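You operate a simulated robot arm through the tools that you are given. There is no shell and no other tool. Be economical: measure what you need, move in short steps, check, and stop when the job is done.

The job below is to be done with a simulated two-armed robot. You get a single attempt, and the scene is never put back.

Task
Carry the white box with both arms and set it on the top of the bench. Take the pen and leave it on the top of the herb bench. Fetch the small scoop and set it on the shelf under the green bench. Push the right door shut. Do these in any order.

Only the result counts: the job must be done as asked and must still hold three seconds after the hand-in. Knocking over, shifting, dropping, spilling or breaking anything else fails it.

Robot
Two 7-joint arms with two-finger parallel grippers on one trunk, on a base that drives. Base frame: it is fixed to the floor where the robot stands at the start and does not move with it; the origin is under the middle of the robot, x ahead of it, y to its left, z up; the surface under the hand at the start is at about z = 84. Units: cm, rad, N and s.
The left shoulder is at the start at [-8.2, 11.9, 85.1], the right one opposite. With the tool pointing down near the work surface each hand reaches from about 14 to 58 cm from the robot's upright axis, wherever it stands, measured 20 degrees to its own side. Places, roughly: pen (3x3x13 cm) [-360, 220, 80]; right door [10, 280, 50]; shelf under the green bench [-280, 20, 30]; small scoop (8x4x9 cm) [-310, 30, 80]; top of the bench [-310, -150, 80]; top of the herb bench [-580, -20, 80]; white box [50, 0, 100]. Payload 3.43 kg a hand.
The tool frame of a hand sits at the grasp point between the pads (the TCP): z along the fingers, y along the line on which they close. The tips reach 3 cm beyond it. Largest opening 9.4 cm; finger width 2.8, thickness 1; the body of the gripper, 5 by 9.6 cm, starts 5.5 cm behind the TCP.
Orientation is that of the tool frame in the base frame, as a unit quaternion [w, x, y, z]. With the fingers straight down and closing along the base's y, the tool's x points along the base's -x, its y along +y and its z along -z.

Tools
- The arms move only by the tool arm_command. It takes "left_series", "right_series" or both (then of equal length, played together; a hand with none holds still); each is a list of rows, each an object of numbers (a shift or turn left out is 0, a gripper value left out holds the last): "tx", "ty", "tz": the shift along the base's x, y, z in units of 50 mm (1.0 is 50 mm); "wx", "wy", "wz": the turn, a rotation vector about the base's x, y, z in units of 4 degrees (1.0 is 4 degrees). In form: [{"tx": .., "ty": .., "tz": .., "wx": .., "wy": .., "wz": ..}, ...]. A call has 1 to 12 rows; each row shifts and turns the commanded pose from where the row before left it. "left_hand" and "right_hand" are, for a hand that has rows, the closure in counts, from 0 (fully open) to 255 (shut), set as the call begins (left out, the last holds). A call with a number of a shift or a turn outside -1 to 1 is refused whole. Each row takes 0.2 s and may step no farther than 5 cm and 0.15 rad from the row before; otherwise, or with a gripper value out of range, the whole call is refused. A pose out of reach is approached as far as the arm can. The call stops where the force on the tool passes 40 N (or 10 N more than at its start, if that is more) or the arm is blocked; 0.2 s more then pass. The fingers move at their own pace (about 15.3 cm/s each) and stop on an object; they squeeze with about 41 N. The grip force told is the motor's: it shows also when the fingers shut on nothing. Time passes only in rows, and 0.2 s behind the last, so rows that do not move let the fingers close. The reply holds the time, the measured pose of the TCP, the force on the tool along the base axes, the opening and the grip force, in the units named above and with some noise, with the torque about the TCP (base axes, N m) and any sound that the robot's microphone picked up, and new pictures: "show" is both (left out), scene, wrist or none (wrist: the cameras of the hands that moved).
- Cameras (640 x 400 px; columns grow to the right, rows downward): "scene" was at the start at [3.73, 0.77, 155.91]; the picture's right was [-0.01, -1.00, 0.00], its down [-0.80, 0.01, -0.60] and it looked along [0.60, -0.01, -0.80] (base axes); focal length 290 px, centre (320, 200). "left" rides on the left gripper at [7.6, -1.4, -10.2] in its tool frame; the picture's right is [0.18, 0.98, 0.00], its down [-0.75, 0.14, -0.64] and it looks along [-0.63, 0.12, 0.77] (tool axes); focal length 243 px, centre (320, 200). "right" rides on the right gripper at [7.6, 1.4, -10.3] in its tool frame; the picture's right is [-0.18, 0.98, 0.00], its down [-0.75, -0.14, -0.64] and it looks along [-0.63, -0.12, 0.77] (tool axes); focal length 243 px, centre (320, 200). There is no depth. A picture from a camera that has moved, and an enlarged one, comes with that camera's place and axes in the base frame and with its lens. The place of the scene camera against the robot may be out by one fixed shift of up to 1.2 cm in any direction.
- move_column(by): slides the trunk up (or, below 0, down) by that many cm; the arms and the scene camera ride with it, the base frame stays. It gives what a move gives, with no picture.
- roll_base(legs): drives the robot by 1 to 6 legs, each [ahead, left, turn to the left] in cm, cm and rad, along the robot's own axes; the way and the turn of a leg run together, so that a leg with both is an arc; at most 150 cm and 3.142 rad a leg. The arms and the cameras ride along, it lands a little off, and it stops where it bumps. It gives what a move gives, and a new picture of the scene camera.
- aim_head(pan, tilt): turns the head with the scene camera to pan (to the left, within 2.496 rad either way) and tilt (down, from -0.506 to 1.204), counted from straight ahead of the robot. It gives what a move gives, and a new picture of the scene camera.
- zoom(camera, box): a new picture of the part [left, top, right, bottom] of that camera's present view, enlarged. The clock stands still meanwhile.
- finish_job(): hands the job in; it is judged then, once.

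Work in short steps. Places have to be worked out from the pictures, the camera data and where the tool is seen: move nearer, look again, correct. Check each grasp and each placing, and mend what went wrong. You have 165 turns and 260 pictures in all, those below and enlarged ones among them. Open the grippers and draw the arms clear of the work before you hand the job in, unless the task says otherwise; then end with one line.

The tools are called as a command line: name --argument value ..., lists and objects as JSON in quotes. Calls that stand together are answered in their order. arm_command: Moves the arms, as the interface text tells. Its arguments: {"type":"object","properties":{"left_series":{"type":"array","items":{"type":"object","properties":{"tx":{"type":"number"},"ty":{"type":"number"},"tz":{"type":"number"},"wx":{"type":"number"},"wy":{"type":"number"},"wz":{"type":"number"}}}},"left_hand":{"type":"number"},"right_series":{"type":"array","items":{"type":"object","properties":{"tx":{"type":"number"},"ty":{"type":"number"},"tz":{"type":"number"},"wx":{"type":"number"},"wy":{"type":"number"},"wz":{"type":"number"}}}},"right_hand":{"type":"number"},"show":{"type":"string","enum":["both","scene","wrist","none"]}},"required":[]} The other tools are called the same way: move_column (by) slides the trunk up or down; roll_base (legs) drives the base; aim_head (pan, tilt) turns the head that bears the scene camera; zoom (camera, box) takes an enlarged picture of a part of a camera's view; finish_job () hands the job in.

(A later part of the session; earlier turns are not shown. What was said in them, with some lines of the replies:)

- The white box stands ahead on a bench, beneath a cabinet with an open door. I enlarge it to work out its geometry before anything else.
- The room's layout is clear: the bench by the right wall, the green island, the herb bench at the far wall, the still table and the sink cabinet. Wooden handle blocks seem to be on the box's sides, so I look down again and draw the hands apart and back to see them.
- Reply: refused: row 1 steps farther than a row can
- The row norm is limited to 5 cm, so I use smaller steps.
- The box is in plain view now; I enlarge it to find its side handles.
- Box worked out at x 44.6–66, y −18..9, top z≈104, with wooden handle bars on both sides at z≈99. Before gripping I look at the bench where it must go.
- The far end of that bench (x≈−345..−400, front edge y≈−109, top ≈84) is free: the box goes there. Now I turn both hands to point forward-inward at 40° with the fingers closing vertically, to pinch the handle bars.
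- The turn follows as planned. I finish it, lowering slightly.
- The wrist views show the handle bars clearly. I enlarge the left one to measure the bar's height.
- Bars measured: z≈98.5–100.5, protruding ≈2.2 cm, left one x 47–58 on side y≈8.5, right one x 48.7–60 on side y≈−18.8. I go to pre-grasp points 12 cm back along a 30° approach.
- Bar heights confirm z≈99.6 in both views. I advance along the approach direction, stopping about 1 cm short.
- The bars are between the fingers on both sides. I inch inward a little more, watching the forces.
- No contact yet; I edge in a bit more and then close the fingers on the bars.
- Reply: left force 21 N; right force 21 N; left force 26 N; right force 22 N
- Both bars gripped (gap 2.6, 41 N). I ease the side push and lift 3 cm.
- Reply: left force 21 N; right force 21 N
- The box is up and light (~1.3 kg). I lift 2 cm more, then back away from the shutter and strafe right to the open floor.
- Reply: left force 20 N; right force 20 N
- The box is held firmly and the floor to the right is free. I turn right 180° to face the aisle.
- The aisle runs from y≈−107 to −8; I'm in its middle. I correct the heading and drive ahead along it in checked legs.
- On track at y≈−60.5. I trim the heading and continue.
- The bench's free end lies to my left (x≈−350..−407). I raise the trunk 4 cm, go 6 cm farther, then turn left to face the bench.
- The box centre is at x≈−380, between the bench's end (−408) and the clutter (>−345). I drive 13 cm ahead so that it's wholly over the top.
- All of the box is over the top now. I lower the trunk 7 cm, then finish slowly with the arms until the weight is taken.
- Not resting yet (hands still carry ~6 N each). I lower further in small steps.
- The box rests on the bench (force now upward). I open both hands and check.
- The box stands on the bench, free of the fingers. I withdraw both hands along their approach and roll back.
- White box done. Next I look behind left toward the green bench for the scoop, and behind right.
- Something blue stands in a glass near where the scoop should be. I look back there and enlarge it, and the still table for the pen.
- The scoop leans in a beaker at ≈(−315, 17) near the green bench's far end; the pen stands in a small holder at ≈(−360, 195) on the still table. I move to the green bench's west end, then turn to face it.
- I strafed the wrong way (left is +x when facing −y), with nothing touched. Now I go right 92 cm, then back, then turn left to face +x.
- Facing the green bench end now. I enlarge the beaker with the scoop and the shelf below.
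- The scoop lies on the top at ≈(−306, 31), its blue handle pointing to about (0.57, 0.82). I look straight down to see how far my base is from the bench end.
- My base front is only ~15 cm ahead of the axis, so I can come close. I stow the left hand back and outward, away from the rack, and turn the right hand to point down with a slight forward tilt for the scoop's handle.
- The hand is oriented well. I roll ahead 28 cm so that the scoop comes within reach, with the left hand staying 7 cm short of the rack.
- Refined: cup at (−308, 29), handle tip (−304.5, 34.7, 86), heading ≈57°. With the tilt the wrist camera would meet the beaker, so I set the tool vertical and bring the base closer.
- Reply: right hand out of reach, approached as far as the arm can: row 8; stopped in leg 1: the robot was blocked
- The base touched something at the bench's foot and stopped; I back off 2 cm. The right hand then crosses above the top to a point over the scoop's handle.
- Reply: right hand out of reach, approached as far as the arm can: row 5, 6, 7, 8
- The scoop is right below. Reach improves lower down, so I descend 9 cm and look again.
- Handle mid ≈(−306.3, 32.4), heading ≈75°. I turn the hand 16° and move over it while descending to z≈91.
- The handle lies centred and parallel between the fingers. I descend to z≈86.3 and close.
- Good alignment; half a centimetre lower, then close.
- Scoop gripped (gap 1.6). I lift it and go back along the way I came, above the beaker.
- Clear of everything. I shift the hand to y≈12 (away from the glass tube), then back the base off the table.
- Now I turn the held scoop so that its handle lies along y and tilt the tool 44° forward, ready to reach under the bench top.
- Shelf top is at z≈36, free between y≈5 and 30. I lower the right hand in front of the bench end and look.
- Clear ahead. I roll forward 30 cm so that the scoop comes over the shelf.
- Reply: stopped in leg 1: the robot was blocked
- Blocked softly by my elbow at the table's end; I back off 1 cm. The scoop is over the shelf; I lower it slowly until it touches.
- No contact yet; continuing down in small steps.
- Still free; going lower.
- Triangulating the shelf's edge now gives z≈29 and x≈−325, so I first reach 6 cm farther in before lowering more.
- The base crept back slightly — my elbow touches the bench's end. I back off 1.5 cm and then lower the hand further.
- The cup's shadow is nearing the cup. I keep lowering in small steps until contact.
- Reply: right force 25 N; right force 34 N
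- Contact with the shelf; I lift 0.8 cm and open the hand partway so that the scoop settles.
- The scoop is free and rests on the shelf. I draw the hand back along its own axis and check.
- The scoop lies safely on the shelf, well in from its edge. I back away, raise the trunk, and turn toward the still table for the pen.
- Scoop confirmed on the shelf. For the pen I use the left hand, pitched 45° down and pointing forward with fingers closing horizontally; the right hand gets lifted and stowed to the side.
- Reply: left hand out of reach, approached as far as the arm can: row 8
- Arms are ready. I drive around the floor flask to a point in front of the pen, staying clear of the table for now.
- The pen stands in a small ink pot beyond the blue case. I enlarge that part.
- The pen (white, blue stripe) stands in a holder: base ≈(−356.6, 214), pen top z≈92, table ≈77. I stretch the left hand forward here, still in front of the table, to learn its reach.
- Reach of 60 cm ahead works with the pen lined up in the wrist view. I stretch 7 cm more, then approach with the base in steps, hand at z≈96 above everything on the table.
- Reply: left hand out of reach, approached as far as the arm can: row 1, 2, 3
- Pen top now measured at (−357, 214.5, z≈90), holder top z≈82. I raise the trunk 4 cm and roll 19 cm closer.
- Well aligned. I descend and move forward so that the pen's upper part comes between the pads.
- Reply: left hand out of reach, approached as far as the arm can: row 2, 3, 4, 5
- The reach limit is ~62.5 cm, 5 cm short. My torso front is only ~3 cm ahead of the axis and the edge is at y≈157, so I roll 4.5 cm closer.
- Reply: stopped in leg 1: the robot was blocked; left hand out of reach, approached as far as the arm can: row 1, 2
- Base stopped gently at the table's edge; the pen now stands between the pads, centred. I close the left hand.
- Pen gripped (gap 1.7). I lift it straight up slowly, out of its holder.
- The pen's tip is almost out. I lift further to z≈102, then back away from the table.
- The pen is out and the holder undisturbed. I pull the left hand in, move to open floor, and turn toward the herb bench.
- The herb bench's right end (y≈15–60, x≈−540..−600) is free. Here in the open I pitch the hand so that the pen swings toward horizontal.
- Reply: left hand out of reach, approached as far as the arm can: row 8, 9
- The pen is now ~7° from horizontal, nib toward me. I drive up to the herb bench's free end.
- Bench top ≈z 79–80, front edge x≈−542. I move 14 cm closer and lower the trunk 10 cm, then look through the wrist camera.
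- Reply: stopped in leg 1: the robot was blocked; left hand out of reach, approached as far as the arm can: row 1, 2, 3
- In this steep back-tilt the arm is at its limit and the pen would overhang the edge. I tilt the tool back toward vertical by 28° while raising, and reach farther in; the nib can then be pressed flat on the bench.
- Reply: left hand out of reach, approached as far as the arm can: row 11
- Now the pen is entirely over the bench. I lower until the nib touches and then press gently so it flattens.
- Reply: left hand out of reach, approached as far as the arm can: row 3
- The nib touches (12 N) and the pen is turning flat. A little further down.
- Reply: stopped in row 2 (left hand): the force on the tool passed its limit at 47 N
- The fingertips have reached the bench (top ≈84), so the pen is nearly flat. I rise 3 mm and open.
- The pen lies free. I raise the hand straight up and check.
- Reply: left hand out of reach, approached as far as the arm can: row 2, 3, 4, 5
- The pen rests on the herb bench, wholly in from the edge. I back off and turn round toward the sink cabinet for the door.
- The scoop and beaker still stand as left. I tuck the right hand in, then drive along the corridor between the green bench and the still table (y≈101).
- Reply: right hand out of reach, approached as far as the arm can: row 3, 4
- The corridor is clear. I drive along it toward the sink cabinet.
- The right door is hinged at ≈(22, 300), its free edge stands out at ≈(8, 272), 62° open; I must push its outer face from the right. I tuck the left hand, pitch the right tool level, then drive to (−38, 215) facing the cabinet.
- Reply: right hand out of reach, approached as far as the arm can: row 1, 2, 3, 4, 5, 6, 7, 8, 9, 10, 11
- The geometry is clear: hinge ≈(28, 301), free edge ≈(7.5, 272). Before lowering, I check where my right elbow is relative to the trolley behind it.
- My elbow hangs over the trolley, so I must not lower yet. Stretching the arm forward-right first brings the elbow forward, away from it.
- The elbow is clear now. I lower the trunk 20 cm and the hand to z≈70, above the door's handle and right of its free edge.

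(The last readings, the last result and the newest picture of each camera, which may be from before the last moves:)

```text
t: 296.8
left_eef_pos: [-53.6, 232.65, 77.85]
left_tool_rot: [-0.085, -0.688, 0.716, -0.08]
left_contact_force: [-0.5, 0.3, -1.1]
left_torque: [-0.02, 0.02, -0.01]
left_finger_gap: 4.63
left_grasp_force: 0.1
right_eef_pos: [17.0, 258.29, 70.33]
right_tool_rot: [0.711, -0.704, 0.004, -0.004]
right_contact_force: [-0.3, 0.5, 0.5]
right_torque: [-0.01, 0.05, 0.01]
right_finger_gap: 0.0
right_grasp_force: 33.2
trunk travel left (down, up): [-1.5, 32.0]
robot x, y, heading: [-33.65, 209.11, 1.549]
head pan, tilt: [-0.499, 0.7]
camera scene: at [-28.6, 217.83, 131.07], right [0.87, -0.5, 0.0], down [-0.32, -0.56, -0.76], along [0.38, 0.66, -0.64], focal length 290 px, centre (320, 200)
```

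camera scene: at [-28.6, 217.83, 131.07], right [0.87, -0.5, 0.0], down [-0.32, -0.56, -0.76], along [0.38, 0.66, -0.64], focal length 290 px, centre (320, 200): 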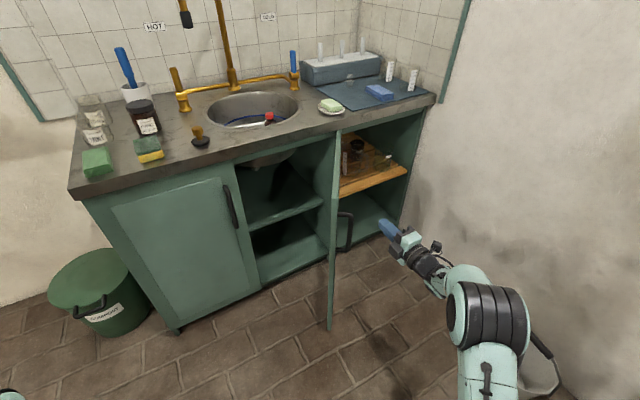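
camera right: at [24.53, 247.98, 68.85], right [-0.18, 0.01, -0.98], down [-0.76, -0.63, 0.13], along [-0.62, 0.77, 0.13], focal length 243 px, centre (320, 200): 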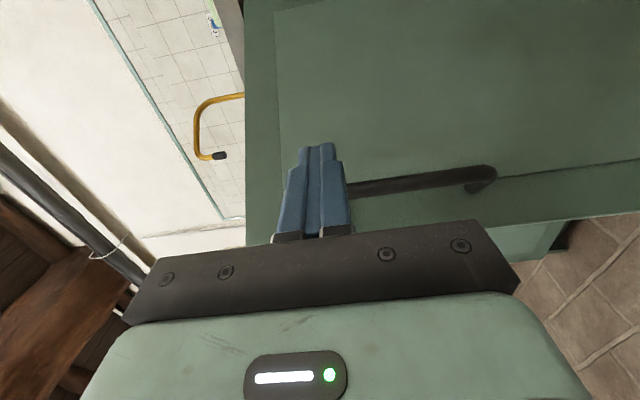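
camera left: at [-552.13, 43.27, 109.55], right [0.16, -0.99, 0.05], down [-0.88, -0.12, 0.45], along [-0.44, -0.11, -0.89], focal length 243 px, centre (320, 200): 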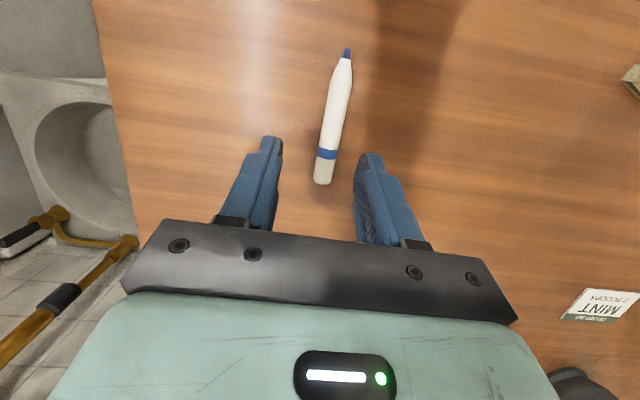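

The wrist view shows the door's outer face and its handle just below finger level. I raise 3.5 cm and roll 16 cm ahead so that the fingers lie beside the outer face.

arm_command --right_series '[{"tz": 0.7}, {}]' --show "none"

roll_base --legs '[[16, 0, 0.02]]'

arm_command --right_series '[{"tx": -0.1}]' --show "wrist"

```text
t: 297.4
left_eef_pos: [-53.59, 232.76, 77.86]
left_tool_rot: [-0.084, -0.689, 0.716, -0.079]
left_contact_force: [0.2, 0.4, -1.1]
left_torque: [0.04, -0.02, 0.01]
left_finger_gap: 4.6
left_grasp_force: 0.0
right_eef_pos: [16.91, 258.46, 73.91]
right_tool_rot: [0.711, -0.703, 0.003, -0.004]
right_contact_force: [-0.2, -0.1, -0.6]
right_torque: [0.01, -0.01, 0.0]
right_finger_gap: 0.03
right_grasp_force: 33.3
trunk travel left (down, up): [-1.5, 32.0]
robot x, y, heading: [-33.72, 209.37, 1.548]
head pan, tilt: [-0.499, 0.7]
```

```text
t: 298.8
left_eef_pos: [-53.9, 248.49, 77.81]
left_tool_rot: [-0.085, -0.696, 0.709, -0.081]
left_contact_force: [0.9, -0.1, 0.0]
left_torque: [0.01, 0.0, -0.02]
left_finger_gap: 4.6
left_grasp_force: 0.0
right_eef_pos: [16.22, 275.54, 73.95]
right_tool_rot: [0.711, -0.703, -0.003, 0.003]
right_contact_force: [0.1, 0.0, -0.3]
right_torque: [0.02, -0.01, -0.02]
right_finger_gap: 0.0
right_grasp_force: 33.2
trunk travel left (down, up): [-1.5, 32.0]
robot x, y, heading: [-33.13, 225.67, 1.565]
head pan, tilt: [-0.499, 0.7]
camera scene: at [-28.55, 234.08, 131.07], right [0.88, -0.48, 0.0], down [-0.31, -0.56, -0.76], along [0.37, 0.67, -0.64], focal length 290 px, centre (320, 200)
```

scene: 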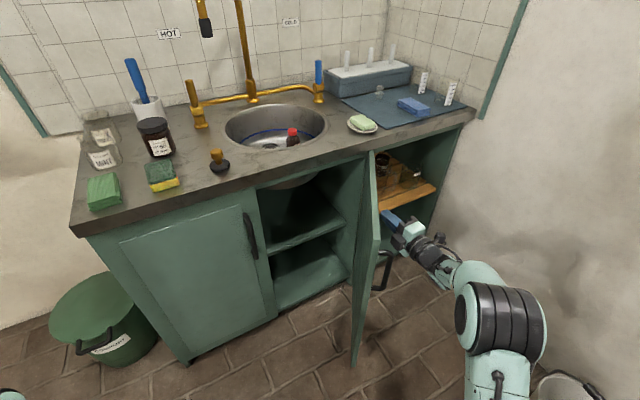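

```text
t: 299.2
left_eef_pos: [-53.86, 248.47, 77.99]
left_tool_rot: [-0.085, -0.696, 0.709, -0.081]
left_contact_force: [-0.4, 0.5, 0.1]
left_torque: [-0.01, -0.01, 0.0]
left_finger_gap: 4.6
left_grasp_force: 0.1
right_eef_pos: [15.7, 275.53, 73.89]
right_tool_rot: [0.711, -0.703, -0.003, 0.003]
right_contact_force: [0.3, -0.1, -0.4]
right_torque: [0.0, -0.04, 0.02]
right_finger_gap: 0.0
right_grasp_force: 32.9
trunk travel left (down, up): [-1.5, 32.0]
robot x, y, heading: [-33.16, 225.41, 1.565]
head pan, tilt: [-0.499, 0.7]
camera right: at [23.49, 265.34, 72.47], right [-0.18, 0.01, -0.98], down [-0.75, -0.65, 0.13], along [-0.64, 0.76, 0.13], focal length 243 px, centre (320, 200)
```

right: 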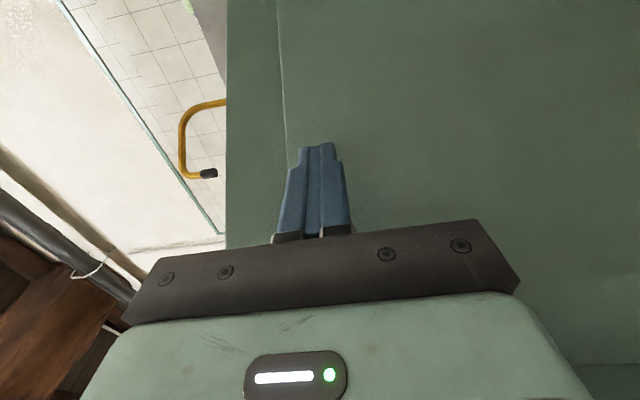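

The fingers are beside the outer face. I push left with a slight forward lead and watch the door swing.

arm_command --right_series '[{"tx": -0.3, "ty": 0.05}, {"tx": -0.3, "ty": 0.05}, {"tx": -0.3, "ty": 0.1}, {"tx": -0.3, "ty": 0.1}, {"tx": -0.3, "ty": 0.15}, {"tx": -0.3, "ty": 0.15}, {"tx": -0.3, "ty": 0.15}, {}]'

```text
t: 301.0
left_eef_pos: [-53.92, 248.34, 77.71]
left_tool_rot: [-0.084, -0.696, 0.708, -0.08]
left_contact_force: [-0.1, 0.4, 0.0]
left_torque: [-0.02, 0.01, -0.01]
left_finger_gap: 4.6
left_grasp_force: 0.1
right_eef_pos: [5.22, 279.3, 73.79]
right_tool_rot: [0.71, -0.704, -0.003, 0.003]
right_contact_force: [0.1, 0.7, 1.6]
right_torque: [-0.01, -0.04, -0.05]
right_finger_gap: 0.0
right_grasp_force: 32.9
trunk travel left (down, up): [-1.5, 32.0]
robot x, y, heading: [-33.38, 225.44, 1.568]
head pan, tilt: [-0.499, 0.7]
camera scene: at [-28.55, 234.04, 131.07], right [0.88, -0.48, 0.0], down [-0.31, -0.56, -0.76], along [0.37, 0.67, -0.64], focal length 290 px, centre (320, 200)
camera right: at [12.96, 269.25, 72.39], right [-0.18, 0.01, -0.98], down [-0.75, -0.65, 0.14], along [-0.64, 0.76, 0.13], focal length 243 px, centre (320, 200)
```

scene: 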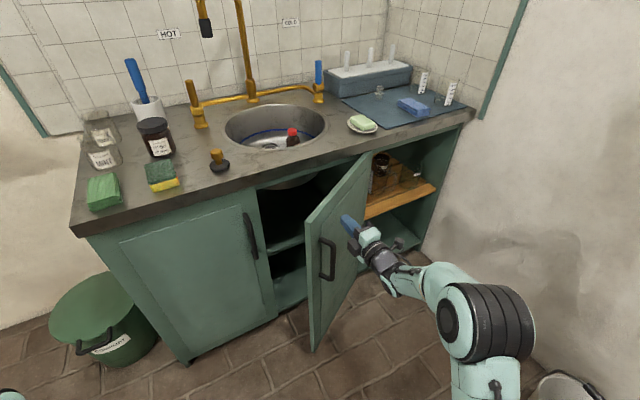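
right: 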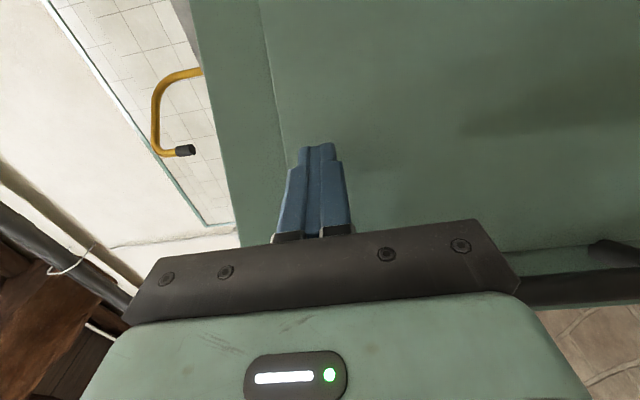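

The door swings freely, now about 35° open. I keep pushing, more forward than left.

arm_command --right_series '[{"tx": -0.2, "ty": 0.3}, {"tx": -0.2, "ty": 0.3}, {"tx": -0.2, "ty": 0.3}, {"tx": -0.15, "ty": 0.3}, {"tx": -0.1, "ty": 0.3}, {"ty": 0.3}, {}]'

```text
t: 302.6
left_eef_pos: [-53.87, 248.47, 77.73]
left_tool_rot: [-0.084, -0.696, 0.708, -0.08]
left_contact_force: [-0.2, -0.2, 0.8]
left_torque: [0.01, 0.0, 0.02]
left_finger_gap: 4.6
left_grasp_force: 0.1
right_eef_pos: [1.01, 288.29, 73.93]
right_tool_rot: [0.711, -0.703, -0.003, 0.004]
right_contact_force: [0.0, 0.1, 0.6]
right_torque: [-0.02, 0.0, -0.01]
right_finger_gap: 0.0
right_grasp_force: 33.4
trunk travel left (down, up): [-1.5, 32.0]
robot x, y, heading: [-33.8, 225.23, 1.566]
head pan, tilt: [-0.499, 0.7]
camera scene: at [-28.55, 234.04, 131.07], right [0.88, -0.48, 0.0], down [-0.31, -0.56, -0.76], along [0.37, 0.67, -0.64], focal length 290 px, centre (320, 200)
camera right: at [8.68, 278.13, 72.5], right [-0.18, 0.01, -0.98], down [-0.75, -0.65, 0.14], along [-0.64, 0.76, 0.13], focal length 243 px, centre (320, 200)
```

scene: 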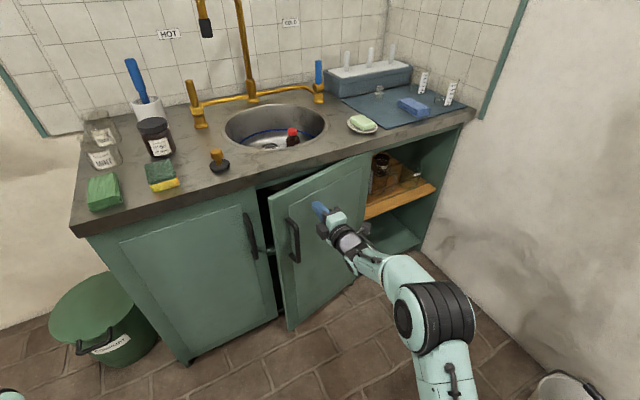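
right: 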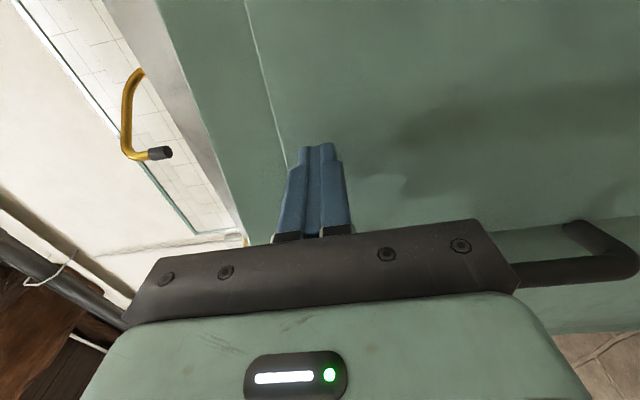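

Nearly closed. I push forward by the arm, then with small base steps.

arm_command --right_series '[{"ty": 0.3}, {"ty": 0.3}, {"ty": 0.3}, {"ty": 0.3}, {"ty": 0.2}, {}]'

```text
t: 304.0
left_eef_pos: [-53.79, 248.5, 77.76]
left_tool_rot: [-0.085, -0.696, 0.709, -0.081]
left_contact_force: [0.7, 0.2, -0.2]
left_torque: [0.01, -0.03, 0.0]
left_finger_gap: 4.62
left_grasp_force: 0.0
right_eef_pos: [1.12, 295.22, 73.83]
right_tool_rot: [0.71, -0.704, -0.003, 0.003]
right_contact_force: [1.0, 0.6, -0.2]
right_torque: [-0.01, -0.02, 0.02]
right_finger_gap: 0.01
right_grasp_force: 33.0
trunk travel left (down, up): [-1.5, 32.0]
robot x, y, heading: [-33.38, 224.91, 1.571]
head pan, tilt: [-0.499, 0.7]
camera scene: at [-28.55, 234.04, 131.07], right [0.88, -0.48, 0.0], down [-0.31, -0.56, -0.76], along [0.37, 0.67, -0.64], focal length 290 px, centre (320, 200)
camera right: at [8.82, 285.05, 72.42], right [-0.18, 0.01, -0.98], down [-0.75, -0.65, 0.13], along [-0.64, 0.76, 0.13], focal length 243 px, centre (320, 200)
```

scene: 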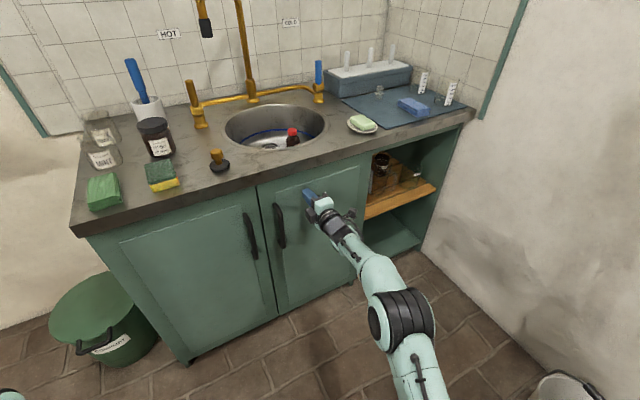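
right: 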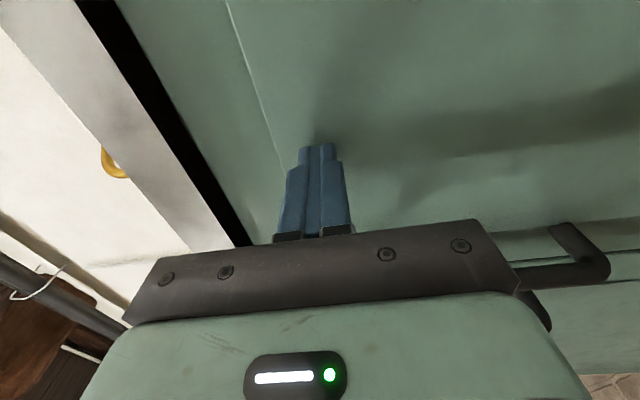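

Only a few degrees left. I push on until it resists.

arm_command --right_series '[{"ty": 0.15}, {"ty": 0.15}, {"ty": 0.15}, {"ty": 0.15}, {"ty": 0.15}, {}]'

```text
t: 304.6
left_eef_pos: [-53.98, 248.23, 77.82]
left_tool_rot: [-0.083, -0.696, 0.709, -0.08]
left_contact_force: [-0.2, -0.8, 0.3]
left_torque: [0.02, -0.03, -0.02]
left_finger_gap: 4.6
left_grasp_force: 0.0
right_eef_pos: [0.99, 295.82, 73.79]
right_tool_rot: [0.71, -0.705, -0.002, 0.004]
right_contact_force: [-7.5, -32.2, 2.9]
right_torque: [0.03, 0.08, -0.2]
right_finger_gap: 0.0
right_grasp_force: 32.4
trunk travel left (down, up): [-1.5, 32.0]
robot x, y, heading: [-33.43, 225.39, 1.57]
head pan, tilt: [-0.499, 0.7]
stopped in row 2 (right hand): the force on the tool passed its limit at 56 N (the readings are from after the stop); the commanded pose is now the measured one
camera scene: at [-28.66, 233.56, 131.1], right [0.88, -0.48, 0.0], down [-0.31, -0.56, -0.77], along [0.37, 0.67, -0.64], focal length 290 px, centre (320, 200)
camera right: at [8.76, 285.68, 72.41], right [-0.19, 0.01, -0.98], down [-0.75, -0.65, 0.14], along [-0.64, 0.76, 0.12], focal length 243 px, centre (320, 200)
```

scene: 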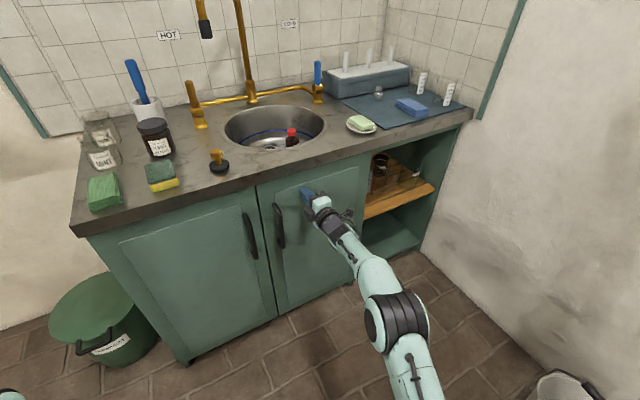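
right: 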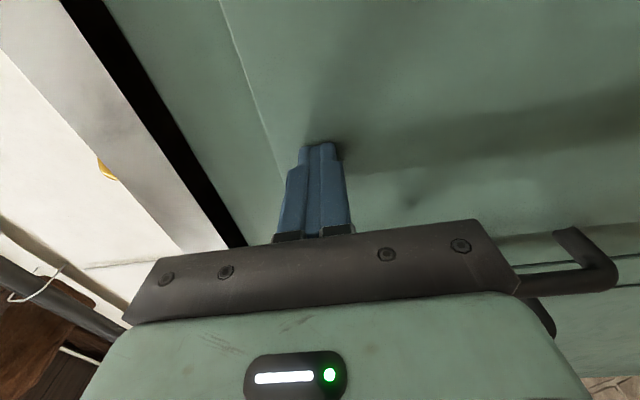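

The door resists at 56 N, so it should be shut. I withdraw the hand a bit and enlarge the view to check it is flush.

arm_command --right_series '[{"ty": -0.4}, {"ty": -0.8}, {"ty": -0.8}, {"ty": -0.8}, {}]' --show "none"

zoom --camera "scene" --box '[180, 130, 420, 340]'

```text
t: 305.8
left_eef_pos: [-53.78, 248.44, 77.85]
left_tool_rot: [-0.085, -0.695, 0.709, -0.081]
left_contact_force: [-0.1, -0.9, -0.1]
left_torque: [-0.02, 0.0, 0.01]
left_finger_gap: 4.6
left_grasp_force: 0.1
right_eef_pos: [0.93, 282.08, 73.68]
right_tool_rot: [0.708, -0.706, -0.003, 0.004]
right_contact_force: [1.1, 0.4, 0.0]
right_torque: [0.0, 0.01, -0.01]
right_finger_gap: 0.0
right_grasp_force: 33.0
trunk travel left (down, up): [-1.5, 32.0]
robot x, y, heading: [-33.25, 225.29, 1.568]
head pan, tilt: [-0.499, 0.7]
```

```text
1.90 times, centred on (300, 235) of scene
camera zoom: at [-28.55, 233.98, 131.07], right [0.88, -0.48, 0.0], down [-0.31, -0.56, -0.76], along [0.37, 0.67, -0.64], focal length 553 px, centre (358, 133)
```

zoom: 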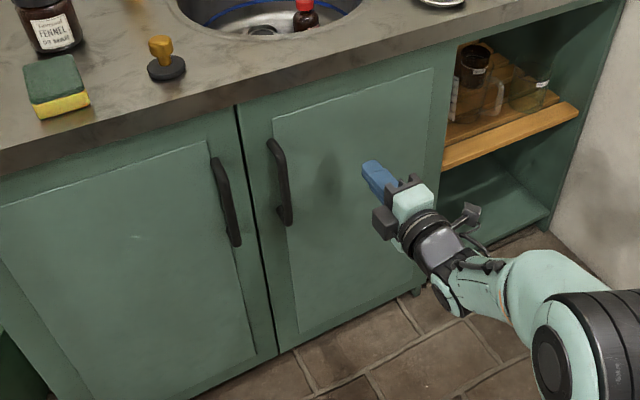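

The right door is flush with the left one. I open both grippers, roll back a little, and take a last look.

arm_command --left_series '[{}, {}, {}]' --right_series '[{}, {}, {}]' --left_hand 0 --right_hand 0 --show "none"

roll_base --legs '[[-8, 0, 0]]'

```text
t: 306.6
left_eef_pos: [-53.88, 248.33, 77.84]
left_tool_rot: [-0.084, -0.695, 0.709, -0.08]
left_contact_force: [-0.3, 0.0, 0.8]
left_torque: [-0.02, 0.02, -0.02]
left_finger_gap: 9.43
left_grasp_force: 0.1
right_eef_pos: [1.06, 282.12, 73.55]
right_tool_rot: [0.708, -0.706, -0.003, 0.004]
right_contact_force: [-0.3, 0.0, 0.3]
right_torque: [0.0, -0.02, -0.02]
right_finger_gap: 9.4
right_grasp_force: 0.1
trunk travel left (down, up): [-1.5, 32.0]
robot x, y, heading: [-33.39, 225.15, 1.563]
head pan, tilt: [-0.499, 0.7]
```

```text
t: 307.6
left_eef_pos: [-53.94, 240.3, 77.75]
left_tool_rot: [-0.084, -0.695, 0.709, -0.08]
left_contact_force: [0.6, -0.2, -0.6]
left_torque: [0.01, -0.03, 0.0]
left_finger_gap: 9.4
left_grasp_force: 0.0
right_eef_pos: [0.98, 274.16, 73.67]
right_tool_rot: [0.708, -0.706, -0.003, 0.004]
right_contact_force: [-0.1, 0.3, 0.2]
right_torque: [-0.03, -0.01, -0.02]
right_finger_gap: 9.39
right_grasp_force: 0.1
trunk travel left (down, up): [-1.5, 32.0]
robot x, y, heading: [-33.58, 217.49, 1.566]
head pan, tilt: [-0.499, 0.7]
camera scene: at [-28.59, 225.84, 131.08], right [0.88, -0.48, 0.0], down [-0.31, -0.56, -0.77], along [0.37, 0.67, -0.64], focal length 290 px, centre (320, 200)
```

scene: 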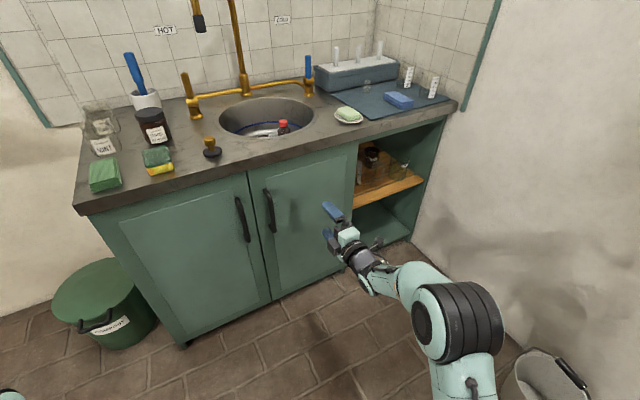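

The door stays shut, the hands are open and clear, and the box, pen and scoop were each seen resting in place. I hand the job in.

finish_job

```text
The job is handed in.
```

All four tasks are done: the white box is on the bench, the pen is on the herb bench, the scoop is on the shelf under the green bench, and the right door is shut. The base or an elbow lightly bumped the green bench, the still table and the herb bench while getting close, but I saw nothing move or fall.
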